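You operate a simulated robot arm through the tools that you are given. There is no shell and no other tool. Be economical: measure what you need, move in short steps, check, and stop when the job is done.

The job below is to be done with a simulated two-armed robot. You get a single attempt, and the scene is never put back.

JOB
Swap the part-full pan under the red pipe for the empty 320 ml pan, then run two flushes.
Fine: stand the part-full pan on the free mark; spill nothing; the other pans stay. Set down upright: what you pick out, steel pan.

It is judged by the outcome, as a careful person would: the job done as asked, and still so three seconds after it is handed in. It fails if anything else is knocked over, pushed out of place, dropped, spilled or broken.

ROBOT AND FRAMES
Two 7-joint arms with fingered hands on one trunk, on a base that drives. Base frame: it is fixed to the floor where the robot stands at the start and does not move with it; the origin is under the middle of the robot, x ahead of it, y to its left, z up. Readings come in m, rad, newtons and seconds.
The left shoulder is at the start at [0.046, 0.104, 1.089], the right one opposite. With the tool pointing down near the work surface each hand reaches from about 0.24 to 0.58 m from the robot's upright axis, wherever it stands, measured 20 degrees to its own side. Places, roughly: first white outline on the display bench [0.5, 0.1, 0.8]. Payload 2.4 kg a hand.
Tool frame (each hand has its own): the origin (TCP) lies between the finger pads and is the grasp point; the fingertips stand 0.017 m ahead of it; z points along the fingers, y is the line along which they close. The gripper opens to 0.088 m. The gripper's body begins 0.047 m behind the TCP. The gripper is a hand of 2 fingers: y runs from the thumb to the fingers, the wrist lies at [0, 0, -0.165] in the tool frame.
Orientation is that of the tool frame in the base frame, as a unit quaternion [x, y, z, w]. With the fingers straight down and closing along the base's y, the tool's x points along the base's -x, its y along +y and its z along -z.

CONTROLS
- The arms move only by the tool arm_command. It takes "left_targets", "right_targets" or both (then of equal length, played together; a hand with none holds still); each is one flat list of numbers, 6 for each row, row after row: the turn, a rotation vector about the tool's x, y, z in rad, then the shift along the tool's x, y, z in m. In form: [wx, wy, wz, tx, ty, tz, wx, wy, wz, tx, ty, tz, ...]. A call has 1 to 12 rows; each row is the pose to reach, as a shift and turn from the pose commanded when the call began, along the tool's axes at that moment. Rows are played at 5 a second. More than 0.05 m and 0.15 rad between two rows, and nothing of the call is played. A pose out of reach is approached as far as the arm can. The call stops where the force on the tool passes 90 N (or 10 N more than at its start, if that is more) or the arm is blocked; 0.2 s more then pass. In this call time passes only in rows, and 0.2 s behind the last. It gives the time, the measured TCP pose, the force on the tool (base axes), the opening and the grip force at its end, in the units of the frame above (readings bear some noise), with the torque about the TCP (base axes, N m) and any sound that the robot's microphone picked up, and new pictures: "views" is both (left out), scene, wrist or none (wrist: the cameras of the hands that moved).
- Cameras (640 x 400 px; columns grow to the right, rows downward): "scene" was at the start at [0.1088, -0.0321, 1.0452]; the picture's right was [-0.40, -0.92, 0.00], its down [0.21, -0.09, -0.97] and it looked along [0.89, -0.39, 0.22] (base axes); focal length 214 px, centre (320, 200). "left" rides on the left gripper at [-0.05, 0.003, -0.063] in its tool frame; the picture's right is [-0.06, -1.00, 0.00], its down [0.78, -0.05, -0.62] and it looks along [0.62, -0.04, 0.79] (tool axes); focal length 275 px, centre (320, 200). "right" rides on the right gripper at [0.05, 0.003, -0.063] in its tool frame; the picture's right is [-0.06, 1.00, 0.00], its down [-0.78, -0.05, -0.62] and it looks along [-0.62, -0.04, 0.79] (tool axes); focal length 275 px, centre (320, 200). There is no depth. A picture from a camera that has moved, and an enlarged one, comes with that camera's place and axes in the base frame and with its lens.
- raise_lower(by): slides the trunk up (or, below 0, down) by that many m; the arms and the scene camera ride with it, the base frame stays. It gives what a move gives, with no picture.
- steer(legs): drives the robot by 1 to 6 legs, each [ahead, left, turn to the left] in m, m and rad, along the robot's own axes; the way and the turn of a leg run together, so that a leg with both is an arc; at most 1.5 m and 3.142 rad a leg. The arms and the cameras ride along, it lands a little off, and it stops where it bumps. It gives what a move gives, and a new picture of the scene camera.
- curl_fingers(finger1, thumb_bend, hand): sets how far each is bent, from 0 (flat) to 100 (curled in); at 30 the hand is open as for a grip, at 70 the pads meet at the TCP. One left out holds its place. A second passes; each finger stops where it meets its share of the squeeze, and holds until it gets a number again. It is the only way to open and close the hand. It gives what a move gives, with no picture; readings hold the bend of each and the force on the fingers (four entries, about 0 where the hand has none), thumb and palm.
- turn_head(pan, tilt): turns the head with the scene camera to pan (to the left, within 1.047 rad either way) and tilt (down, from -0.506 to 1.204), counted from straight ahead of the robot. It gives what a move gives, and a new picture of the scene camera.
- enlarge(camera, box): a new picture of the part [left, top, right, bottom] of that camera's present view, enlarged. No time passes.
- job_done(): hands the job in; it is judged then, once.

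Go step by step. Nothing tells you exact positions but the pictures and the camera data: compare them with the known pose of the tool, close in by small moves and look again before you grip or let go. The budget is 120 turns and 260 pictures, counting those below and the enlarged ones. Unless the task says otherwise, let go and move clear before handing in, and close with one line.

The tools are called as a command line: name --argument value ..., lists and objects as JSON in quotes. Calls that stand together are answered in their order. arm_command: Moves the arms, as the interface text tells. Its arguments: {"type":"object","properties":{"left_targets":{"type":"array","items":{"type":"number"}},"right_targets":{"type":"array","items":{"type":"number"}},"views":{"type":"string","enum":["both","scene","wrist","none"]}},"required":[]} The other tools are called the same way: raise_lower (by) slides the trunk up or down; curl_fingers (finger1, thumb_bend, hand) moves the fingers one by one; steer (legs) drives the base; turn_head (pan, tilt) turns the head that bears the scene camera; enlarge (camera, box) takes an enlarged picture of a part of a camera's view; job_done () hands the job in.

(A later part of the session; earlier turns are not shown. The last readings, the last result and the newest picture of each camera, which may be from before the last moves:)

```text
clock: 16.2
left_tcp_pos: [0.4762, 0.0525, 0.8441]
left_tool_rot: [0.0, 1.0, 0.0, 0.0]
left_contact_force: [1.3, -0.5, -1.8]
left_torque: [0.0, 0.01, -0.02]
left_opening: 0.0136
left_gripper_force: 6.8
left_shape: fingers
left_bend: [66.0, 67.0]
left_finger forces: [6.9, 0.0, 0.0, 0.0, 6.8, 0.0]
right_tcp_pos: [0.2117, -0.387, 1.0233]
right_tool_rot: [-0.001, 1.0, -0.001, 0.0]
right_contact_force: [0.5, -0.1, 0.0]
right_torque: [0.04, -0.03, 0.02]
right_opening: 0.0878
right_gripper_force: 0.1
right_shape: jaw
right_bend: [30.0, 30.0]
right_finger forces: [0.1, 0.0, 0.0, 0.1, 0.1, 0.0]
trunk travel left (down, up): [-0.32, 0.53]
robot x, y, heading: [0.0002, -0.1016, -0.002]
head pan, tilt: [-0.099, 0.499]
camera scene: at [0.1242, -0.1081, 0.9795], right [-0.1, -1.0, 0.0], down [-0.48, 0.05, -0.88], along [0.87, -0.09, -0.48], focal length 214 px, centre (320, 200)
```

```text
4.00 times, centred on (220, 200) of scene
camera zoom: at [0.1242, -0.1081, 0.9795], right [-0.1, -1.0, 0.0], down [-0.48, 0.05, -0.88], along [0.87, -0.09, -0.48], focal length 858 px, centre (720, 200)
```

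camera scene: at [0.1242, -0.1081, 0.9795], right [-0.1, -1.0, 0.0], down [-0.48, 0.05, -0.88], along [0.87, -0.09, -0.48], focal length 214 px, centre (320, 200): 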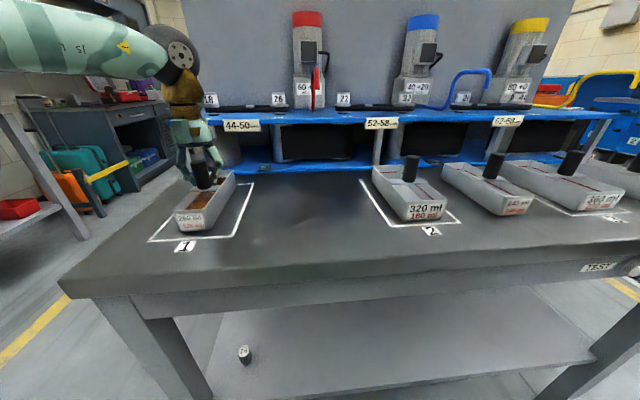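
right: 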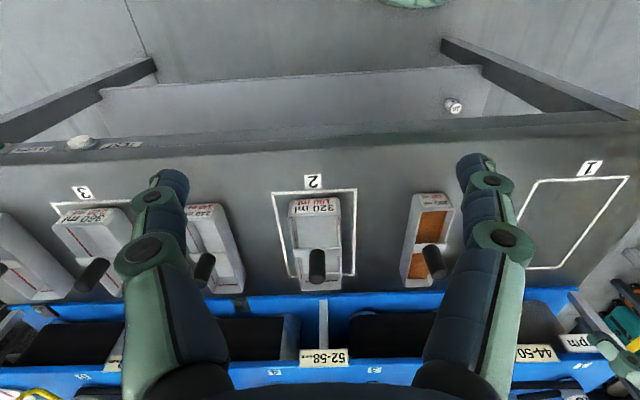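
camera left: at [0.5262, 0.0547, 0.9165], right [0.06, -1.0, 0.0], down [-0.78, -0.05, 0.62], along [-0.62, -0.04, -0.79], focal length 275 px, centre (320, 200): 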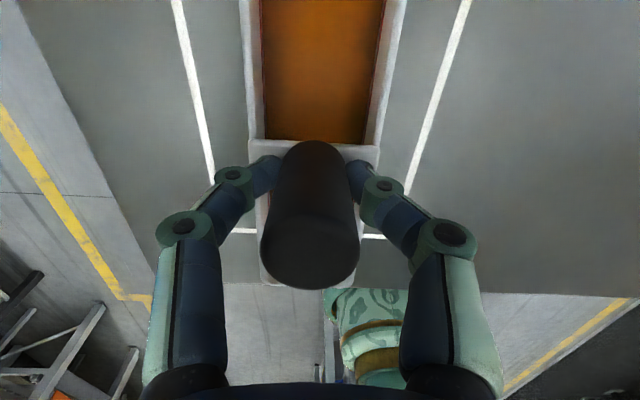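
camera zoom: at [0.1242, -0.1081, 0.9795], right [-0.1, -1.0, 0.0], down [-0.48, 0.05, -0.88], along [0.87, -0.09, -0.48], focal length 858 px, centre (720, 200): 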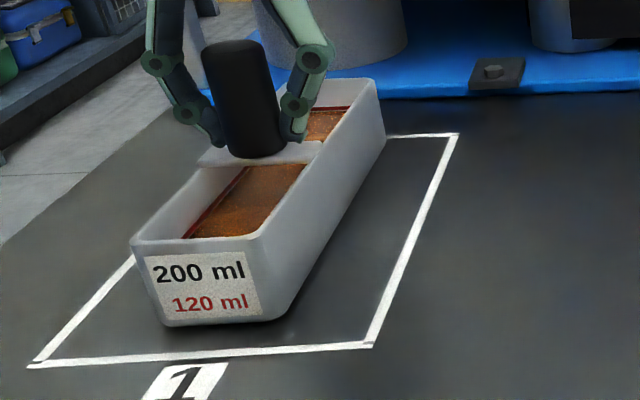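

The front edge seems nearly or just down but the load is still about 1.8 N, so I'll ease down a bit more until the bench takes the weight.

arm_command --left_targets '[0, 0, 0, 0, 0, 0.001, 0, 0, 0, 0, 0, 0.002]' --views "scene"

enlarge --camera "scene" --box '[140, 150, 300, 250]'

```text
clock: 16.9
left_tcp_pos: [0.4739, 0.0515, 0.8427]
left_tool_rot: [0.0, 1.0, 0.0, 0.001]
left_contact_force: [0.6, 0.1, 2.8]
left_torque: [0.01, -0.01, 0.01]
left_opening: 0.0135
left_gripper_force: 8.2
left_shape: fingers
left_bend: [68.0, 67.0]
left_finger forces: [7.5, 0.1, 0.0, 0.1, 7.9, 0.0]
right_tcp_pos: [0.2121, -0.3876, 1.0234]
right_tool_rot: [-0.001, 1.0, -0.001, 0.001]
right_contact_force: [0.0, 0.7, 0.9]
right_torque: [0.01, -0.02, -0.01]
right_opening: 0.088
right_gripper_force: 0.1
right_shape: jaw
right_bend: [30.0, 30.0]
right_finger forces: [0.0, 0.0, 0.0, 0.0, 0.0, 0.0]
trunk travel left (down, up): [-0.32, 0.53]
robot x, y, heading: [-0.0012, -0.1002, 0.002]
head pan, tilt: [-0.099, 0.499]
camera scene: at [0.1239, -0.1083, 0.9796], right [-0.1, -1.0, 0.0], down [-0.48, 0.05, -0.88], along [0.87, -0.09, -0.48], focal length 214 px, centre (320, 200)
```

scene: 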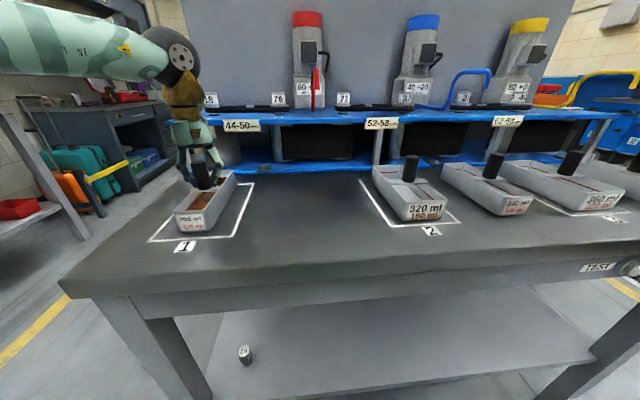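

```text
4.00 times, centred on (220, 200) of scene
camera zoom: at [0.1239, -0.1083, 0.9796], right [-0.1, -1.0, 0.0], down [-0.48, 0.05, -0.88], along [0.87, -0.09, -0.48], focal length 858 px, centre (720, 200)
```

zoom: 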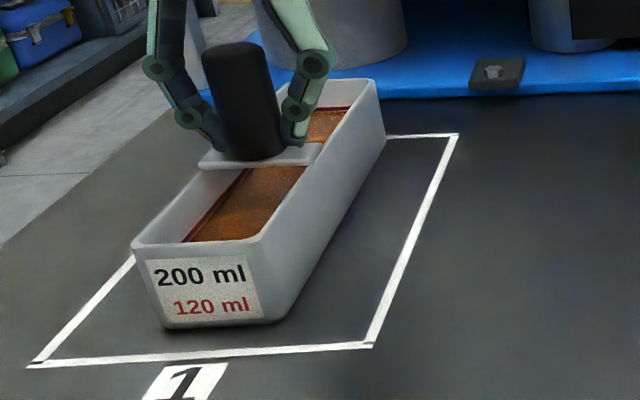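

The pan rests on the bench inside mark 1. Releasing, then rising straight up.

curl_fingers --hand "left" --finger1 30 --thumb_bend 30

arm_command --left_targets '[0, 0, 0, 0, 0, -0.03, 0, 0, 0, 0, 0, -0.075, 0, 0, 0, 0, 0, -0.12, 0, 0, 0, 0, 0, -0.16]' --views "both"

enlarge --camera "scene" --box '[140, 150, 300, 250]'

```text
clock: 17.9
left_tcp_pos: [0.4758, 0.0511, 0.8417]
left_tool_rot: [0.0, 1.0, -0.001, -0.001]
left_contact_force: [0.6, 0.6, -0.3]
left_torque: [-0.02, 0.01, 0.01]
left_opening: 0.0835
left_gripper_force: 0.0
left_shape: fingers
left_bend: [30.0, 30.0]
left_finger forces: [0.0, 0.0, 0.0, 0.1, 0.0, 0.1]
right_tcp_pos: [0.2113, -0.3864, 1.0237]
right_tool_rot: [-0.002, 1.0, 0.0, 0.0]
right_contact_force: [-0.3, -0.7, -0.1]
right_torque: [0.01, 0.0, 0.0]
right_opening: 0.0878
right_gripper_force: 0.1
right_shape: jaw
right_bend: [30.0, 30.0]
right_finger forces: [0.1, 0.1, 0.0, 0.0, 0.1, 0.0]
trunk travel left (down, up): [-0.32, 0.53]
robot x, y, heading: [0.0014, -0.0994, 0.001]
head pan, tilt: [-0.099, 0.499]
```

```text
clock: 18.9
left_tcp_pos: [0.473, 0.0508, 1.0037]
left_tool_rot: [0.0, 1.0, 0.0, 0.0]
left_contact_force: [-0.5, 0.2, -0.5]
left_torque: [0.03, 0.02, -0.01]
left_opening: 0.0834
left_gripper_force: 0.0
left_shape: fingers
left_bend: [30.0, 30.0]
left_finger forces: [0.0, 0.0, 0.0, 0.0, 0.0, 0.1]
right_tcp_pos: [0.2124, -0.3865, 1.0239]
right_tool_rot: [0.0, 1.0, -0.001, 0.0]
right_contact_force: [0.6, 0.1, -0.4]
right_torque: [-0.01, -0.01, 0.03]
right_opening: 0.0879
right_gripper_force: 0.1
right_shape: jaw
right_bend: [30.0, 30.0]
right_finger forces: [0.0, 0.1, 0.1, 0.1, 0.0, 0.0]
trunk travel left (down, up): [-0.32, 0.53]
robot x, y, heading: [0.0027, -0.0944, -0.003]
head pan, tilt: [-0.099, 0.499]
camera scene: at [0.1241, -0.1082, 0.9795], right [-0.1, -1.0, 0.0], down [-0.48, 0.05, -0.88], along [0.87, -0.09, -0.48], focal length 214 px, centre (320, 200)
camera left: at [0.5241, 0.0541, 1.0672], right [0.06, -1.0, 0.0], down [-0.78, -0.05, 0.62], along [-0.62, -0.04, -0.79], focal length 275 px, centre (320, 200)
```

scene: 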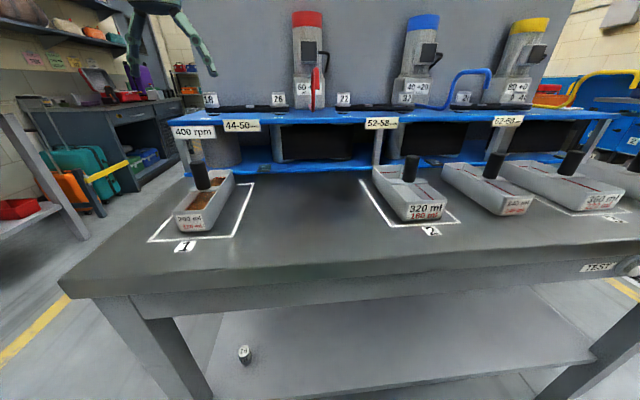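
left: 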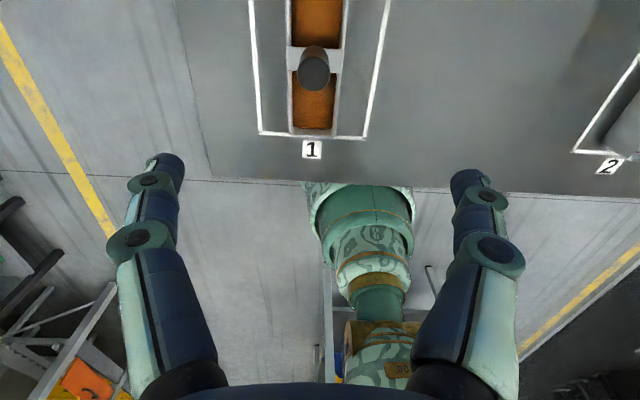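

```text
4.00 times, centred on (220, 200) of scene
camera zoom: at [0.1241, -0.1082, 0.9795], right [-0.1, -1.0, 0.0], down [-0.48, 0.05, -0.88], along [0.87, -0.09, -0.48], focal length 858 px, centre (720, 200)
```

zoom: 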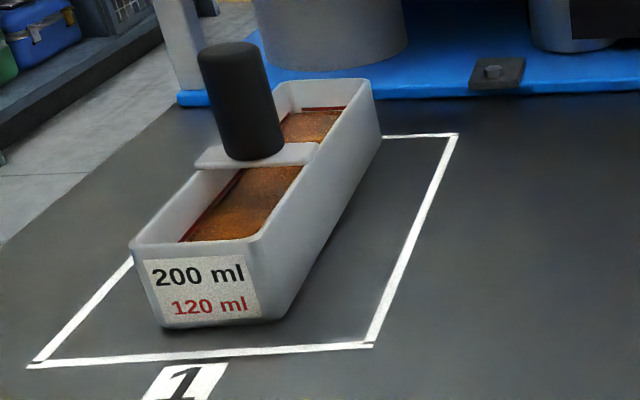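

The part-full pan stands inside mark 1. Now I'll retract the left hand and bring the right hand above the 320 ml pan's handle near (0.47, −0.308).

arm_command --left_targets '[0, 0, 0, 0.04, 0, 0, 0, 0, 0, 0.08, 0, 0, 0, 0, 0, 0.12, 0.02, 0, 0, 0, 0, 0.14, 0.04, 0, 0, 0, 0, 0.14, 0.05, 0, 0, 0, 0, 0.14, 0.05, 0, 0, 0, 0, 0.14, 0.05, 0, 0, 0, 0, 0.14, 0.05, 0]' --right_targets '[0, 0, 0, -0.04, 0.013, 0, 0, 0, 0, -0.08, 0.027, 0, 0, 0, 0, -0.12, 0.04, 0, 0, 0, 0, -0.16, 0.053, 0, 0, 0, 0, -0.2, 0.066, 0, 0, 0, 0, -0.235, 0.078, 0.02, 0, 0, 0, -0.245, 0.078, 0.05, 0, 0, 0, -0.245, 0.078, 0.09]' --views "both"

enlarge --camera "scene" --box '[330, 110, 490, 210]'

```text
clock: 20.6
left_tcp_pos: [0.3376, 0.1015, 1.0025]
left_tool_rot: [0.0, 1.0, 0.001, 0.0]
left_contact_force: [0.1, -0.3, 0.8]
left_torque: [0.02, -0.02, 0.0]
left_opening: 0.0834
left_gripper_force: 0.2
left_shape: fingers
left_bend: [30.0, 30.0]
left_finger forces: [0.1, 0.0, 0.0, 0.1, 0.0, 0.0]
right_tcp_pos: [0.4588, -0.3087, 0.934]
right_tool_rot: [-0.001, 1.0, 0.0, 0.0]
right_contact_force: [0.5, -0.2, 0.2]
right_torque: [-0.01, 0.02, -0.02]
right_opening: 0.0878
right_gripper_force: 0.0
right_shape: jaw
right_bend: [30.0, 30.0]
right_finger forces: [0.0, 0.2, 0.0, 0.1, 0.1, 0.1]
trunk travel left (down, up): [-0.32, 0.53]
robot x, y, heading: [-0.0019, -0.1012, 0.005]
head pan, tilt: [-0.099, 0.499]
camera scene: at [0.1242, -0.1081, 0.9795], right [-0.1, -1.0, 0.0], down [-0.48, 0.05, -0.88], along [0.87, -0.09, -0.48], focal length 214 px, centre (320, 200)
camera right: at [0.4083, -0.3054, 0.9971], right [0.06, 1.0, 0.0], down [0.78, -0.05, 0.62], along [0.62, -0.04, -0.79], focal length 275 px, centre (320, 200)
camera left: at [0.3882, 0.1041, 1.0662], right [0.06, -1.0, 0.0], down [-0.78, -0.05, 0.62], along [-0.62, -0.04, -0.79], focal length 275 px, centre (320, 200)
```

scene: 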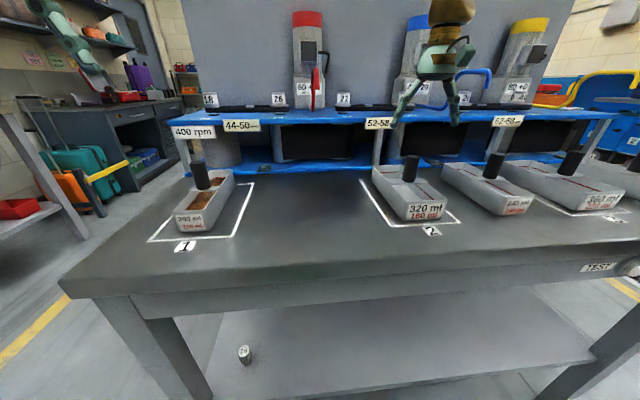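
right: 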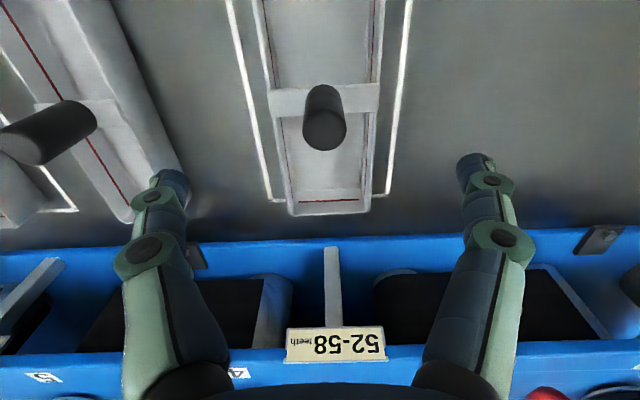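
left: 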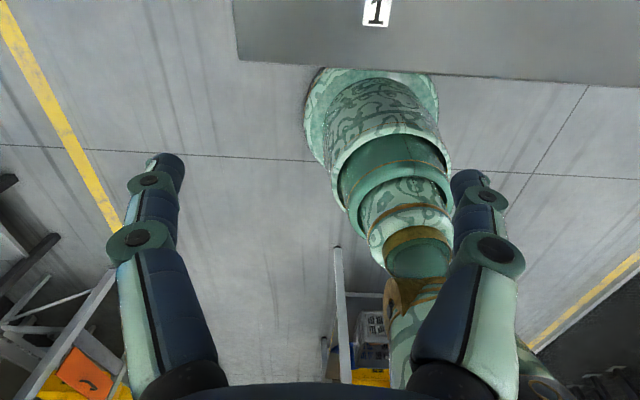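

```text
4.00 times, centred on (410, 160) of scene
camera zoom: at [0.1242, -0.1081, 0.9795], right [-0.1, -1.0, 0.0], down [-0.48, 0.05, -0.88], along [0.87, -0.09, -0.48], focal length 858 px, centre (-40, 360)
```

zoom: 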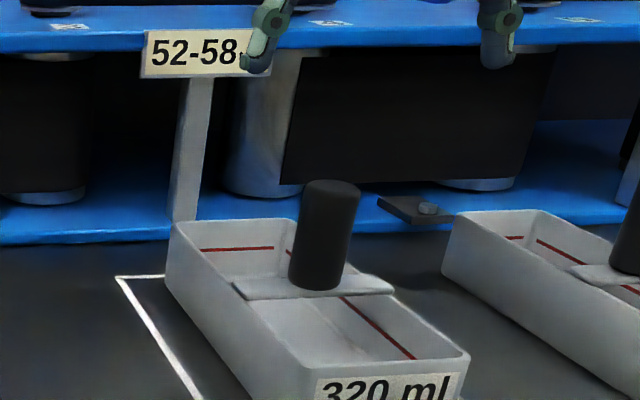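

The 320 ml handle is at about (0.467, −0.307), well between the fingers. Moving over it and descending to grip height.

arm_command --right_targets '[0, 0, 0, -0.009, 0.001, 0.02, 0, 0, 0, -0.009, 0.001, 0.05, 0, 0, 0, -0.009, 0.001, 0.075, 0, 0, 0, -0.009, 0.001, 0.089]' --views "both"

enlarge --camera "scene" --box '[330, 110, 490, 210]'

```text
clock: 21.6
left_tcp_pos: [0.338, 0.1016, 1.0031]
left_tool_rot: [0.0, 1.0, 0.001, 0.0]
left_contact_force: [1.2, -0.5, 1.0]
left_torque: [0.02, -0.01, 0.01]
left_opening: 0.0835
left_gripper_force: 0.1
left_shape: fingers
left_bend: [30.0, 30.0]
left_finger forces: [0.0, 0.0, 0.0, 0.1, 0.0, 0.0]
right_tcp_pos: [0.4659, -0.3072, 0.8438]
right_tool_rot: [-0.001, 1.0, -0.001, 0.0]
right_contact_force: [0.0, 0.0, -0.1]
right_torque: [0.05, 0.01, 0.01]
right_opening: 0.0879
right_gripper_force: 0.0
right_shape: jaw
right_bend: [30.0, 30.0]
right_finger forces: [0.0, 0.1, 0.0, 0.0, 0.0, 0.0]
trunk travel left (down, up): [-0.32, 0.53]
robot x, y, heading: [-0.0009, -0.1004, 0.001]
head pan, tilt: [-0.099, 0.499]
camera scene: at [0.1242, -0.108, 0.9795], right [-0.1, -1.0, 0.0], down [-0.48, 0.05, -0.88], along [0.87, -0.09, -0.48], focal length 214 px, centre (320, 200)
camera right: at [0.4152, -0.3045, 0.9067], right [0.06, 1.0, 0.0], down [0.78, -0.05, 0.62], along [0.62, -0.04, -0.79], focal length 275 px, centre (320, 200)
```

scene: 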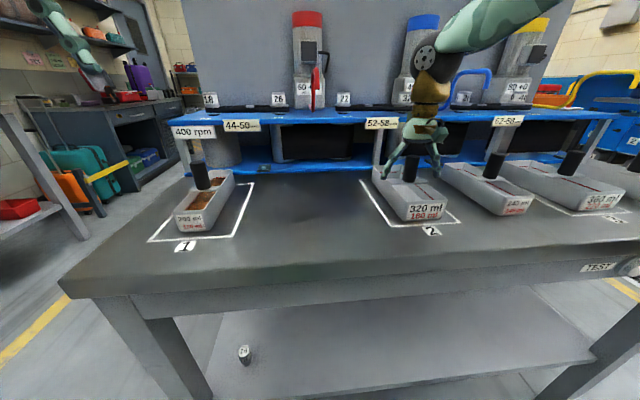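
right: 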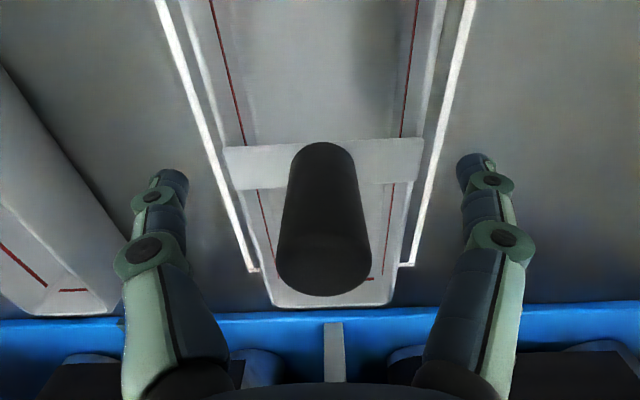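

```text
4.00 times, centred on (410, 160) of scene
camera zoom: at [0.1242, -0.108, 0.9795], right [-0.1, -1.0, 0.0], down [-0.48, 0.05, -0.88], along [0.87, -0.09, -0.48], focal length 858 px, centre (-40, 360)
```

zoom: 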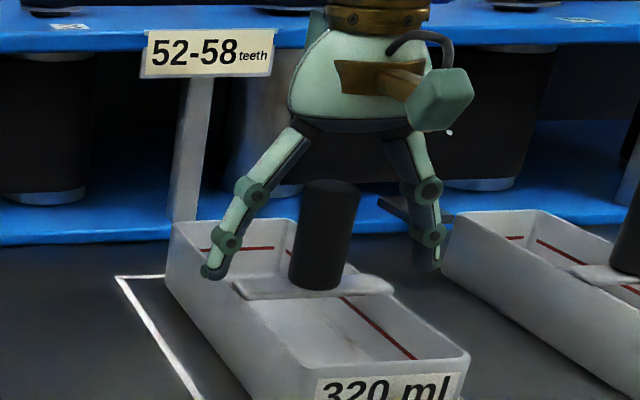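

Aligned. Closing the right hand and lifting slightly.

curl_fingers --hand "right" --finger1 80 --thumb_bend 80

arm_command --right_targets '[0, 0, 0, 0, 0, -0.01, 0, 0, 0, 0, 0, -0.02, 0, 0, 0, 0, 0, -0.03]' --views "both"

enlarge --camera "scene" --box '[330, 110, 490, 210]'

```text
clock: 22.6
left_tcp_pos: [0.3378, 0.1003, 1.0018]
left_tool_rot: [0.0, 1.0, -0.001, 0.001]
left_contact_force: [0.0, -0.1, -0.2]
left_torque: [-0.01, 0.0, 0.0]
left_opening: 0.0836
left_gripper_force: 0.0
left_shape: fingers
left_bend: [30.0, 30.0]
left_finger forces: [0.0, 0.0, 0.1, 0.0, 0.0, 0.1]
right_tcp_pos: [0.4661, -0.308, 0.8436]
right_tool_rot: [-0.001, 1.0, -0.001, 0.0]
right_contact_force: [0.1, -0.1, -0.2]
right_torque: [-0.01, 0.01, -0.01]
right_opening: 0.0124
right_gripper_force: 9.5
right_shape: fingers
right_bend: [71.0, 68.0]
right_finger forces: [9.7, 0.1, 0.0, 0.1, 9.8, 0.0]
trunk travel left (down, up): [-0.32, 0.53]
robot x, y, heading: [0.0006, -0.1015, 0.002]
head pan, tilt: [-0.099, 0.499]
```

```text
clock: 23.4
left_tcp_pos: [0.3376, 0.1008, 1.0023]
left_tool_rot: [0.0, 1.0, -0.001, 0.0]
left_contact_force: [0.4, 0.0, 0.2]
left_torque: [0.04, 0.02, 0.02]
left_opening: 0.0836
left_gripper_force: 0.1
left_shape: fingers
left_bend: [30.0, 30.0]
left_finger forces: [0.0, 0.1, 0.0, 0.0, 0.0, 0.0]
right_tcp_pos: [0.4652, -0.3083, 0.8749]
right_tool_rot: [-0.001, 1.0, -0.001, 0.001]
right_contact_force: [-0.1, 0.1, -1.9]
right_torque: [-0.04, 0.0, -0.03]
right_opening: 0.0123
right_gripper_force: 10.4
right_shape: fingers
right_bend: [71.0, 68.0]
right_finger forces: [9.9, 0.0, 0.0, 0.0, 9.6, 0.0]
trunk travel left (down, up): [-0.32, 0.53]
robot x, y, heading: [-0.001, -0.1017, 0.001]
head pan, tilt: [-0.099, 0.499]
camera scene: at [0.1243, -0.1081, 0.9795], right [-0.1, -1.0, 0.0], down [-0.48, 0.05, -0.88], along [0.87, -0.09, -0.48], focal length 214 px, centre (320, 200)
camera right: at [0.4153, -0.3063, 0.9373], right [0.06, 1.0, 0.0], down [0.78, -0.05, 0.62], along [0.62, -0.04, -0.79], focal length 275 px, centre (320, 200)
```

scene: 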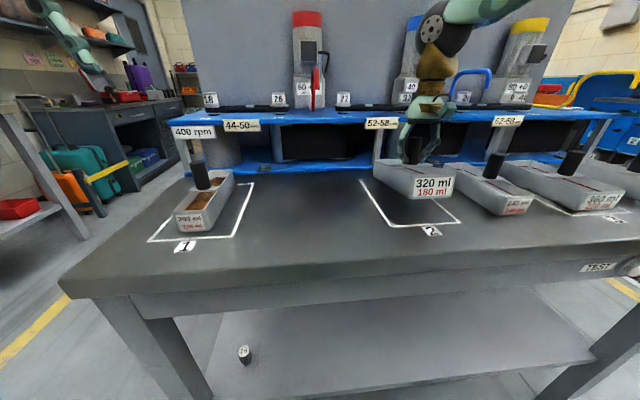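
right: 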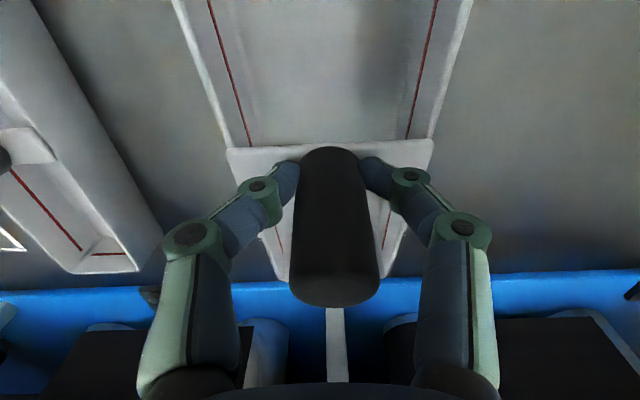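

```text
4.00 times, centred on (410, 160) of scene
camera zoom: at [0.1243, -0.1081, 0.9795], right [-0.1, -1.0, 0.0], down [-0.48, 0.05, -0.88], along [0.87, -0.09, -0.48], focal length 858 px, centre (-40, 360)
```

zoom: 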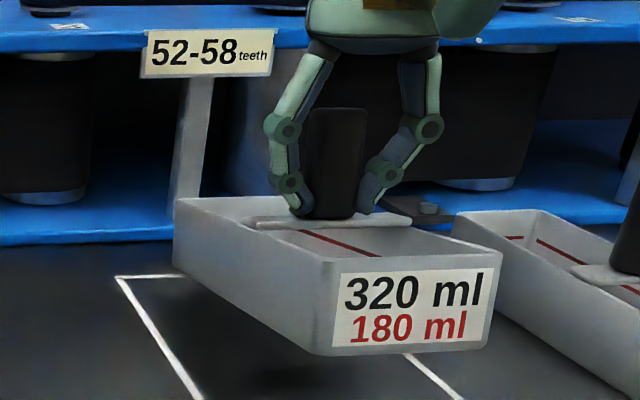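

Lifted (front slightly up, as the first pan was), and nothing spills since it's empty. I'll carry it slightly back toward me and left to y≈−0.147.

arm_command --right_targets '[0, 0, 0, 0.005, 0.003, -0.01, 0, 0, 0, 0.011, 0.012, -0.015, 0, 0, 0, 0.011, 0.027, -0.015, 0, 0, 0, 0.011, 0.045, -0.015, 0, 0, 0, 0.011, 0.065, -0.015, 0, 0, 0, 0.011, 0.085, -0.015, 0, 0, 0, 0.011, 0.105, -0.015, 0, 0, 0, 0.011, 0.124, -0.015, 0, 0, 0, 0.011, 0.14, -0.015, 0, 0, 0, 0.011, 0.153, -0.015, 0, 0, 0, 0.011, 0.16, -0.015]' --views "both"

enlarge --camera "scene" --box '[240, 60, 400, 160]'

enlarge --camera "scene" --box '[240, 130, 400, 230]'

```text
clock: 25.9
left_tcp_pos: [0.3375, 0.1011, 1.0023]
left_tool_rot: [0.0, 1.0, 0.0, 0.001]
left_contact_force: [0.4, -0.4, 0.2]
left_torque: [-0.01, 0.03, 0.0]
left_opening: 0.0835
left_gripper_force: 0.1
left_shape: fingers
left_bend: [30.0, 30.0]
left_finger forces: [0.0, 0.0, 0.0, 0.1, 0.0, 0.1]
right_tcp_pos: [0.416, -0.2005, 0.9064]
right_tool_rot: [-0.001, 1.0, 0.0, -0.001]
right_contact_force: [0.0, 1.1, -1.8]
right_torque: [0.01, 0.0, -0.04]
right_opening: 0.0121
right_gripper_force: 9.9
right_shape: fingers
right_bend: [71.0, 68.0]
right_finger forces: [9.7, 0.0, 0.0, 0.0, 9.7, 0.0]
right hand out of reach, approached as far as the arm can: row 6, 7, 8, 9, 10, 11
trunk travel left (down, up): [-0.32, 0.53]
robot x, y, heading: [-0.0001, -0.0998, 0.005]
head pan, tilt: [-0.099, 0.499]
camera scene: at [0.1243, -0.1081, 0.9795], right [-0.1, -1.0, 0.0], down [-0.48, 0.05, -0.88], along [0.87, -0.09, -0.48], focal length 214 px, centre (320, 200)
camera right: at [0.3659, -0.1987, 0.9706], right [0.06, 1.0, 0.0], down [0.78, -0.05, 0.62], along [0.62, -0.04, -0.79], focal length 275 px, centre (320, 200)
```

scene: 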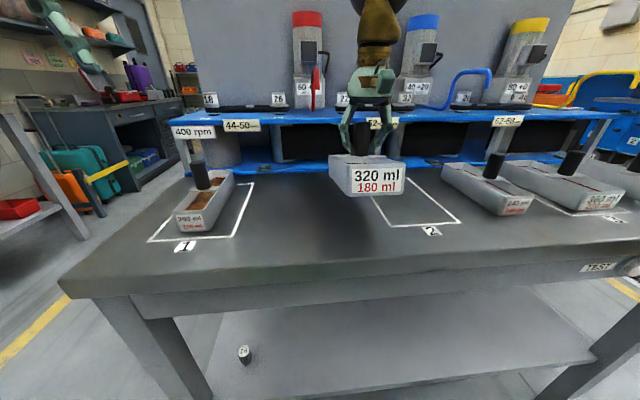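
right: 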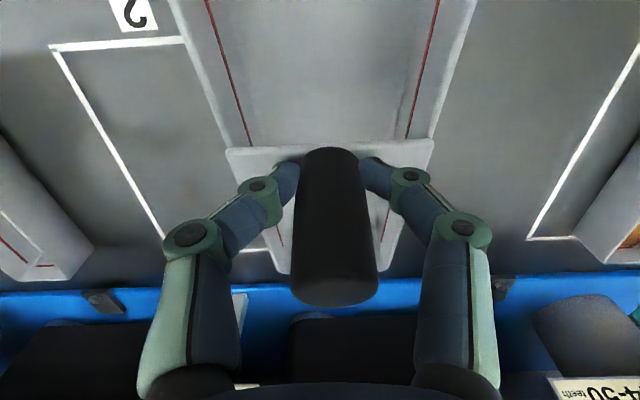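

```text
4.00 times, centred on (320, 110) of scene
camera zoom: at [0.1243, -0.1081, 0.9795], right [-0.1, -1.0, 0.0], down [-0.48, 0.05, -0.88], along [0.87, -0.09, -0.48], focal length 858 px, centre (320, 560)
```

zoom: 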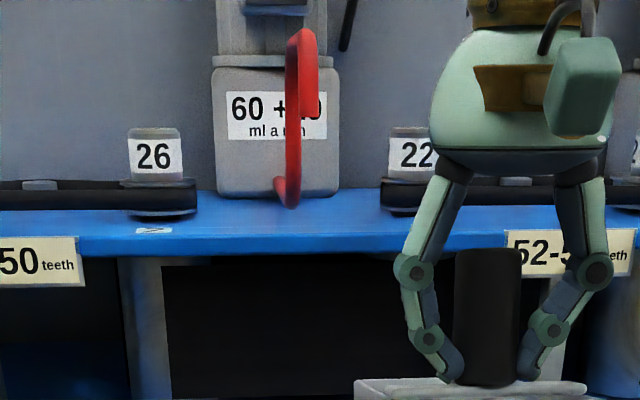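

```text
4.00 times, centred on (320, 180) of scene
camera zoom: at [0.1243, -0.1081, 0.9795], right [-0.1, -1.0, 0.0], down [-0.48, 0.05, -0.88], along [0.87, -0.09, -0.48], focal length 858 px, centre (320, 280)
```

zoom: 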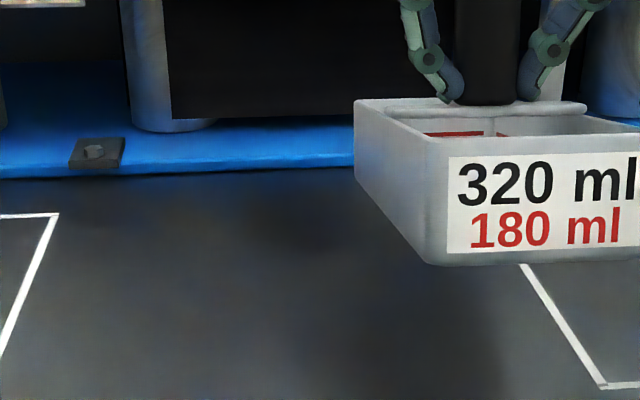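

The right arm hit its reach limit at this stance, so I'll drive the base 0.1 m left, which brings the spot under the red pipe comfortably within reach.

steer --legs '[[0, 0.05, 0], [0, 0.05, 0]]'

arm_command --right_targets '[0, 0, 0, 0, 0, 0]' --views "wrist"

```text
clock: 27.3
left_tcp_pos: [0.3369, 0.2021, 1.0022]
left_tool_rot: [0.001, 1.0, 0.0, 0.0]
left_contact_force: [-0.5, 0.3, 0.4]
left_torque: [-0.02, -0.02, 0.02]
left_opening: 0.0832
left_gripper_force: 0.1
left_shape: fingers
left_bend: [30.0, 30.0]
left_finger forces: [0.1, 0.0, 0.0, 0.1, 0.1, 0.0]
right_tcp_pos: [0.4165, -0.1004, 0.9079]
right_tool_rot: [-0.001, 1.0, -0.001, 0.0]
right_contact_force: [-0.4, 0.2, -1.3]
right_torque: [-0.03, 0.04, -0.01]
right_opening: 0.0122
right_gripper_force: 9.6
right_shape: fingers
right_bend: [71.0, 68.0]
right_finger forces: [9.6, 0.0, 0.0, 0.1, 9.8, 0.0]
trunk travel left (down, up): [-0.32, 0.53]
robot x, y, heading: [-0.0033, 0.0009, -0.003]
head pan, tilt: [-0.099, 0.499]
camera scene: at [0.1242, -0.0068, 0.9795], right [-0.1, -1.0, 0.0], down [-0.48, 0.05, -0.88], along [0.87, -0.09, -0.48], focal length 214 px, centre (320, 200)
```

scene: 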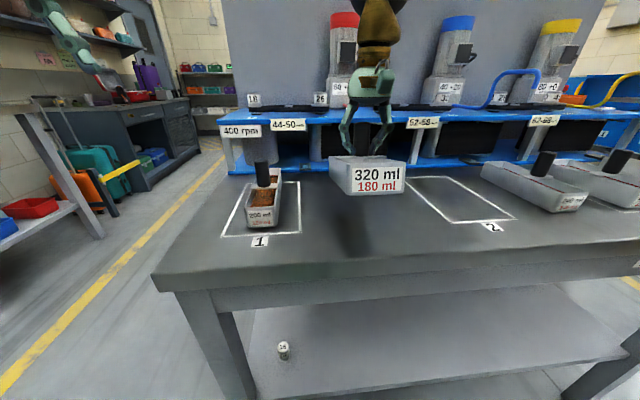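

```text
clock: 27.7
left_tcp_pos: [0.3371, 0.2013, 1.0025]
left_tool_rot: [0.0, 1.0, 0.0, 0.0]
left_contact_force: [0.3, 1.2, 1.1]
left_torque: [0.01, 0.02, 0.01]
left_opening: 0.0833
left_gripper_force: 0.0
left_shape: fingers
left_bend: [30.0, 30.0]
left_finger forces: [0.0, 0.0, 0.0, 0.0, 0.1, 0.0]
right_tcp_pos: [0.4169, -0.1005, 0.9085]
right_tool_rot: [-0.001, 1.0, 0.0, 0.0]
right_contact_force: [0.3, 0.0, -2.2]
right_torque: [-0.01, 0.02, 0.03]
right_opening: 0.0122
right_gripper_force: 9.6
right_shape: fingers
right_bend: [71.0, 68.0]
right_finger forces: [9.7, 0.0, 0.1, 0.0, 9.6, 0.1]
trunk travel left (down, up): [-0.32, 0.53]
robot x, y, heading: [-0.0001, 0.0017, 0.005]
head pan, tilt: [-0.099, 0.499]
camera right: at [0.366, -0.098, 0.9704], right [0.06, 1.0, 0.0], down [0.78, -0.05, 0.62], along [0.62, -0.04, -0.79], focal length 275 px, centre (320, 200)
```

right: 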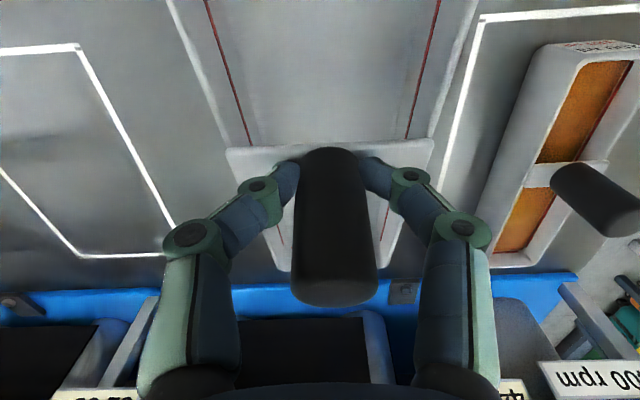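

The robot held the pan level enough. I'll get another line of sight on the spout and move the pan to y≈−0.147 at the current distance.

enlarge --camera "scene" --box '[280, 60, 440, 160]'

arm_command --right_targets '[0, 0, 0, 0, -0.008, 0, 0, 0, 0, 0, -0.023, 0, 0, 0, 0, 0, -0.038, 0.005, 0, 0, 0, 0, -0.047, 0.01]' --views "scene"

enlarge --camera "scene" --box '[280, 60, 440, 160]'

```text
4.00 times, centred on (360, 110) of scene
camera zoom: at [0.1242, -0.0071, 0.9795], right [-0.1, -0.99, 0.0], down [-0.48, 0.05, -0.88], along [0.87, -0.09, -0.48], focal length 858 px, centre (160, 560)
```

zoom: 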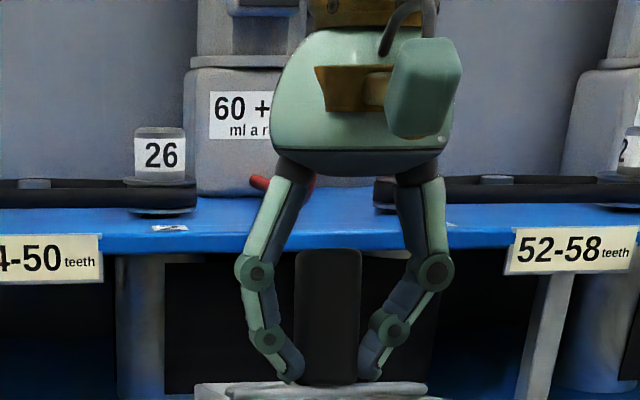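

```text
clock: 28.7
left_tcp_pos: [0.3379, 0.2018, 1.0025]
left_tool_rot: [0.0, 1.0, 0.0, 0.001]
left_contact_force: [0.3, -0.2, 0.4]
left_torque: [0.0, 0.02, -0.02]
left_opening: 0.0836
left_gripper_force: 0.0
left_shape: fingers
left_bend: [30.0, 30.0]
left_finger forces: [0.0, 0.1, 0.0, 0.0, 0.0, 0.0]
right_tcp_pos: [0.4165, -0.1478, 0.8977]
right_tool_rot: [-0.001, 1.0, 0.0, 0.0]
right_contact_force: [-0.3, -0.5, -1.3]
right_torque: [0.0, 0.04, 0.05]
right_opening: 0.012
right_gripper_force: 9.6
right_shape: fingers
right_bend: [71.0, 68.0]
right_finger forces: [9.6, 0.1, 0.0, 0.1, 9.6, 0.1]
trunk travel left (down, up): [-0.32, 0.53]
robot x, y, heading: [-0.0003, 0.0021, 0.002]
head pan, tilt: [-0.099, 0.499]
camera scene: at [0.1242, -0.0071, 0.9795], right [-0.1, -1.0, 0.0], down [-0.48, 0.05, -0.88], along [0.87, -0.09, -0.48], focal length 214 px, centre (320, 200)
```

scene: 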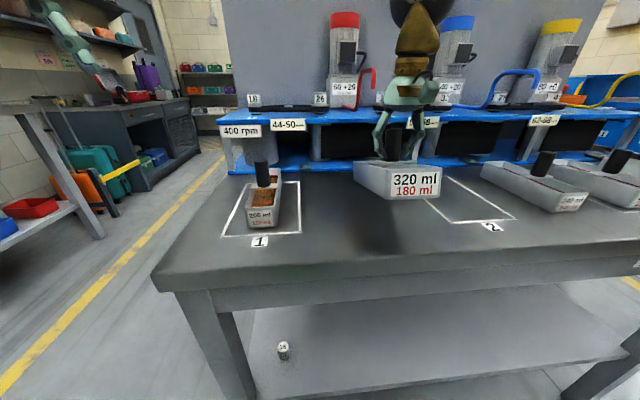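

```text
4.00 times, centred on (360, 110) of scene
camera zoom: at [0.1242, -0.0071, 0.9795], right [-0.1, -1.0, 0.0], down [-0.48, 0.05, -0.88], along [0.87, -0.09, -0.48], focal length 858 px, centre (160, 560)
```

zoom: 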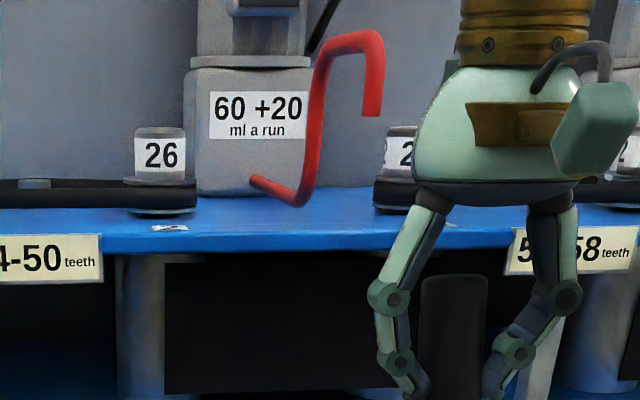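

The spout tip triangulates to (0.556, −0.1475, 0.97). With the 320 ml pan's rear rim ~0.09 m behind its handle, I'll set the handle at x≈0.492 so the spout is well inside. Moving forward, still raised.

arm_command --right_targets '[0, 0, 0, -0.01, 0, 0, 0, 0, 0, -0.025, 0, 0, 0, 0, 0, -0.042, 0, 0, 0, 0, 0, -0.058, 0, 0.01, 0, 0, 0, -0.07, 0, 0.018, 0, 0, 0, -0.0755, 0, 0.025]' --views "both"

enlarge --camera "scene" --box '[280, 60, 440, 160]'

enlarge --camera "scene" --box '[300, 120, 460, 220]'

```text
clock: 30.1
left_tcp_pos: [0.3383, 0.2017, 1.0027]
left_tool_rot: [0.0, 1.0, -0.001, 0.0]
left_contact_force: [-0.6, 0.4, -0.3]
left_torque: [-0.02, -0.05, -0.01]
left_opening: 0.0832
left_gripper_force: 0.1
left_shape: fingers
left_bend: [30.0, 30.0]
left_finger forces: [0.0, 0.1, 0.1, 0.1, 0.0, 0.0]
right_tcp_pos: [0.4666, -0.1597, 0.8888]
right_tool_rot: [0.0, 1.0, 0.0, 0.0]
right_contact_force: [0.2, 0.0, -2.4]
right_torque: [0.02, 0.01, 0.02]
right_opening: 0.0122
right_gripper_force: 9.0
right_shape: fingers
right_bend: [71.0, 68.0]
right_finger forces: [9.6, 0.0, 0.0, 0.1, 9.7, 0.1]
right hand out of reach, approached as far as the arm can: row 4, 5, 6
trunk travel left (down, up): [-0.32, 0.53]
robot x, y, heading: [0.0009, 0.0034, -0.0]
head pan, tilt: [-0.099, 0.499]
camera scene: at [0.1243, -0.0071, 0.9795], right [-0.1, -1.0, 0.0], down [-0.48, 0.05, -0.88], along [0.87, -0.09, -0.48], focal length 214 px, centre (320, 200)
camera right: at [0.417, -0.1576, 0.9518], right [0.06, 1.0, 0.0], down [0.78, -0.05, 0.62], along [0.62, -0.04, -0.79], focal length 275 px, centre (320, 200)
```

scene: 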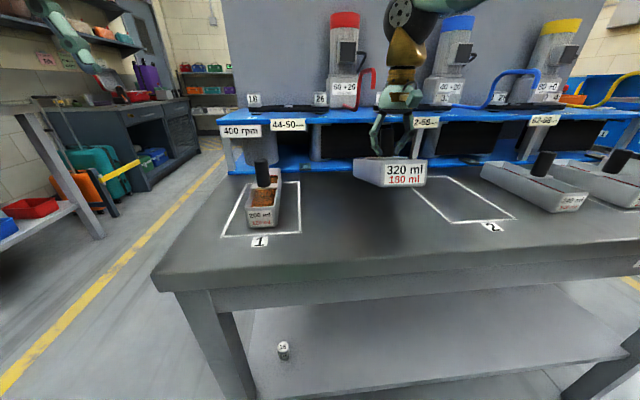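
right: 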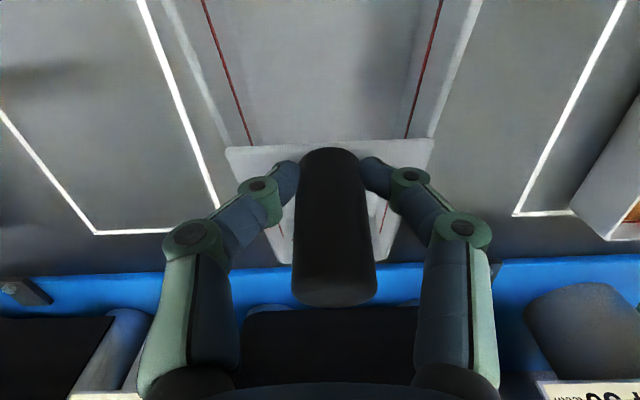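

```text
4.00 times, centred on (360, 110) of scene
camera zoom: at [0.1243, -0.0071, 0.9795], right [-0.1, -1.0, 0.0], down [-0.48, 0.05, -0.88], along [0.87, -0.09, -0.48], focal length 858 px, centre (160, 560)
```

zoom: 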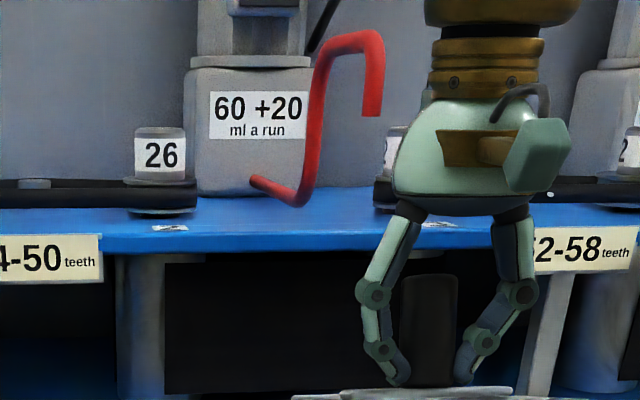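

```text
4.00 times, centred on (380, 170) of scene
camera zoom: at [0.1243, -0.0071, 0.9795], right [-0.1, -1.0, 0.0], down [-0.48, 0.05, -0.88], along [0.87, -0.09, -0.48], focal length 858 px, centre (80, 320)
```

zoom: 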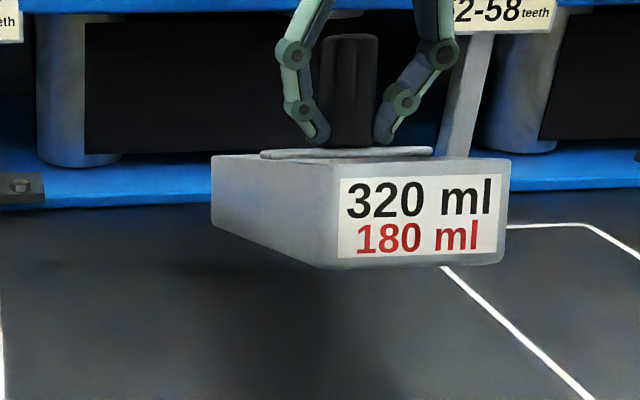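

Again limited by reach at this stance (rel. angle). A stance 0.05 m further left puts the arm in a configuration that worked before; then I'll re-approach with small moves.

steer --legs '[[0, 0.06, 0]]'

arm_command --right_targets '[0, 0, 0, 0, -0.012, 0, 0, 0, 0, 0, -0.03, 0, 0, 0, 0, -0.005, -0.042, 0, 0, 0, 0, -0.014, -0.048, 0, 0, 0, 0, -0.023, -0.048, 0]' --views "scene"

```text
clock: 31.1
left_tcp_pos: [0.3371, 0.262, 1.0022]
left_tool_rot: [0.0, 1.0, 0.0, 0.0]
left_contact_force: [-0.3, 0.6, 0.2]
left_torque: [-0.02, -0.01, -0.01]
left_opening: 0.0835
left_gripper_force: 0.0
left_shape: fingers
left_bend: [30.0, 30.0]
left_finger forces: [0.0, 0.1, 0.0, 0.0, 0.1, 0.0]
right_tcp_pos: [0.4665, -0.0998, 0.8894]
right_tool_rot: [-0.001, 1.0, 0.0, 0.0]
right_contact_force: [0.0, -0.3, -1.1]
right_torque: [0.01, 0.01, -0.01]
right_opening: 0.0119
right_gripper_force: 9.2
right_shape: fingers
right_bend: [71.0, 68.0]
right_finger forces: [9.6, 0.0, 0.0, 0.0, 9.7, 0.0]
trunk travel left (down, up): [-0.32, 0.53]
robot x, y, heading: [-0.0015, 0.0581, -0.001]
head pan, tilt: [-0.099, 0.499]
camera scene: at [0.1242, 0.0535, 0.9795], right [-0.1, -1.0, 0.0], down [-0.48, 0.05, -0.88], along [0.87, -0.09, -0.48], focal length 214 px, centre (320, 200)
```

scene: 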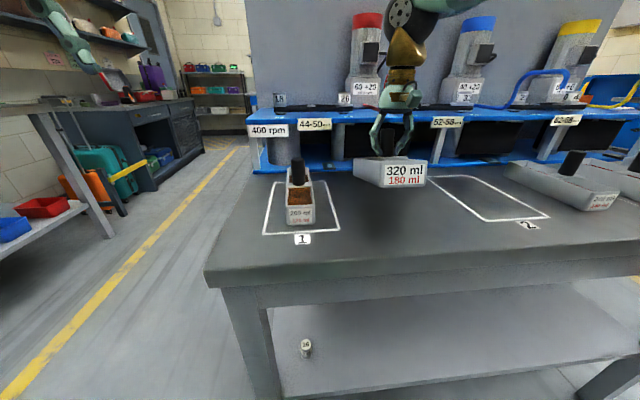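

```text
clock: 32.3
left_tcp_pos: [0.3371, 0.2627, 1.0027]
left_tool_rot: [-0.001, 1.0, 0.001, 0.0]
left_contact_force: [-0.9, 0.8, -0.1]
left_torque: [0.04, 0.01, 0.0]
left_opening: 0.0835
left_gripper_force: 0.1
left_shape: fingers
left_bend: [30.0, 30.0]
left_finger forces: [0.0, 0.1, 0.1, 0.0, 0.1, 0.0]
right_tcp_pos: [0.4908, -0.1479, 0.8889]
right_tool_rot: [-0.001, 1.0, 0.0, 0.0]
right_contact_force: [0.0, 0.2, -1.3]
right_torque: [0.01, 0.03, -0.03]
right_opening: 0.0121
right_gripper_force: 9.4
right_shape: fingers
right_bend: [71.0, 68.0]
right_finger forces: [9.6, 0.0, 0.1, 0.1, 9.5, 0.1]
trunk travel left (down, up): [-0.32, 0.53]
robot x, y, heading: [-0.0022, 0.0636, 0.002]
head pan, tilt: [-0.099, 0.499]
camera scene: at [0.1243, 0.0533, 0.9794], right [-0.1, -1.0, 0.0], down [-0.48, 0.05, -0.88], along [0.87, -0.09, -0.48], focal length 214 px, centre (320, 200)
```

scene: 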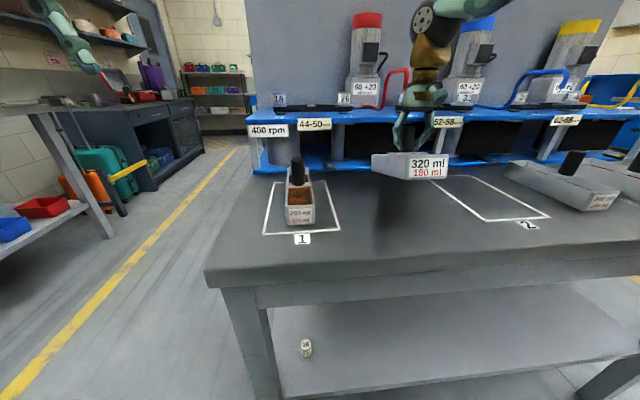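

Now at (0.491, −0.148) as wanted. I'll check clearance around the spout and rear before lowering.

enlarge --camera "scene" --box '[340, 50, 500, 150]'

arm_command --right_targets '[0, 0, 0, 0, 0, 0.01, 0, 0, 0, 0, 0, 0.02, 0, 0, 0, 0, 0, 0.028, 0, 0, 0, 0, 0, 0.035]' --views "both"

enlarge --camera "scene" --box '[340, 120, 500, 220]'

```text
4.00 times, centred on (420, 100) of scene
camera zoom: at [0.1243, 0.0533, 0.9794], right [-0.1, -1.0, 0.0], down [-0.48, 0.05, -0.88], along [0.87, -0.09, -0.48], focal length 858 px, centre (-80, 600)
```

zoom: 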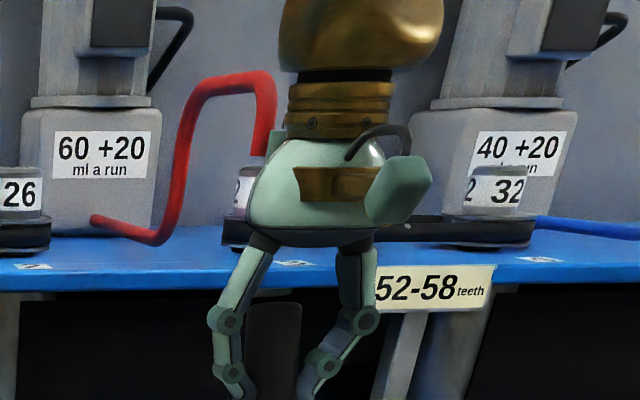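

```text
clock: 33.3
left_tcp_pos: [0.3377, 0.262, 1.0033]
left_tool_rot: [0.0, 1.0, 0.0, 0.0]
left_contact_force: [0.7, 0.3, 0.0]
left_torque: [0.02, 0.01, 0.02]
left_opening: 0.0831
left_gripper_force: 0.0
left_shape: fingers
left_bend: [30.0, 30.0]
left_finger forces: [0.1, 0.0, 0.0, 0.0, 0.1, 0.1]
right_tcp_pos: [0.4809, -0.1511, 0.8599]
right_tool_rot: [-0.001, 1.0, 0.0, 0.001]
right_contact_force: [0.0, 0.2, -2.5]
right_torque: [0.0, 0.01, -0.01]
right_opening: 0.0117
right_gripper_force: 9.8
right_shape: fingers
right_bend: [71.0, 68.0]
right_finger forces: [9.7, 0.0, 0.0, 0.0, 9.7, 0.0]
right hand out of reach, approached as far as the arm can: row 2, 3, 4
trunk travel left (down, up): [-0.32, 0.53]
robot x, y, heading: [0.0018, 0.0614, 0.001]
head pan, tilt: [-0.099, 0.499]
camera scene: at [0.1242, 0.0532, 0.9795], right [-0.1, -1.0, 0.0], down [-0.48, 0.05, -0.88], along [0.87, -0.09, -0.48], focal length 214 px, centre (320, 200)
camera right: at [0.4309, -0.1493, 0.9221], right [0.06, 1.0, 0.0], down [0.78, -0.05, 0.62], along [0.62, -0.04, -0.78], focal length 275 px, centre (320, 200)
```

scene: 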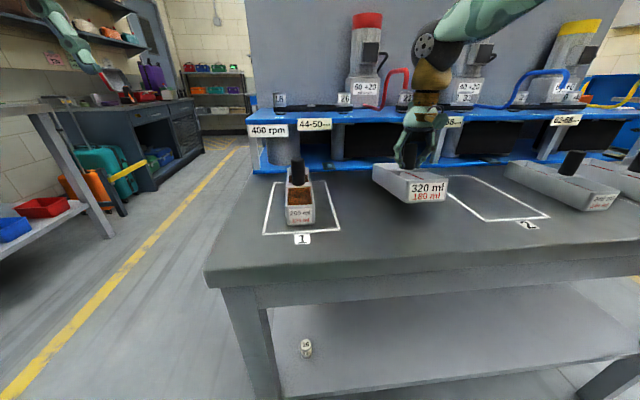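
right: 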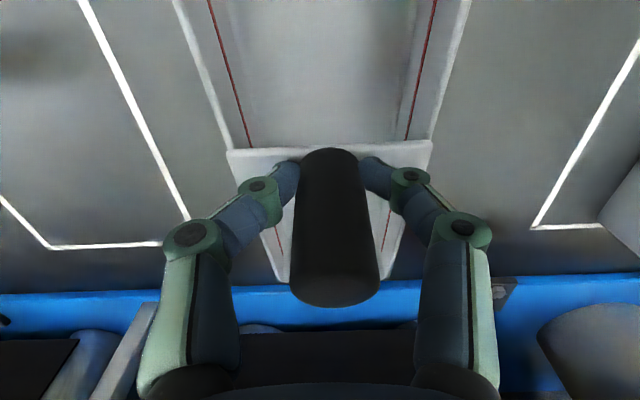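

```text
4.00 times, centred on (420, 170) of scene
camera zoom: at [0.1242, 0.0532, 0.9795], right [-0.1, -1.0, 0.0], down [-0.48, 0.05, -0.88], along [0.87, -0.09, -0.48], focal length 858 px, centre (-80, 320)
```

zoom: 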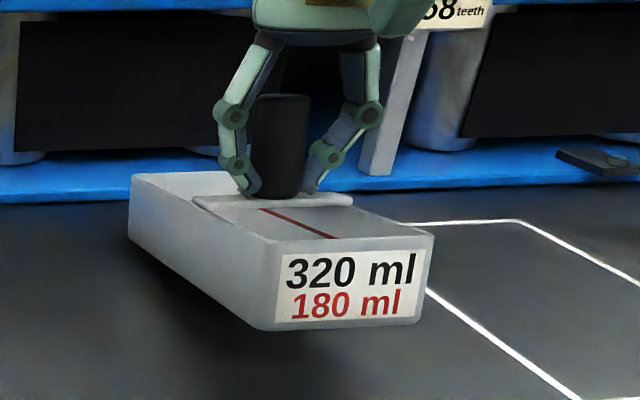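

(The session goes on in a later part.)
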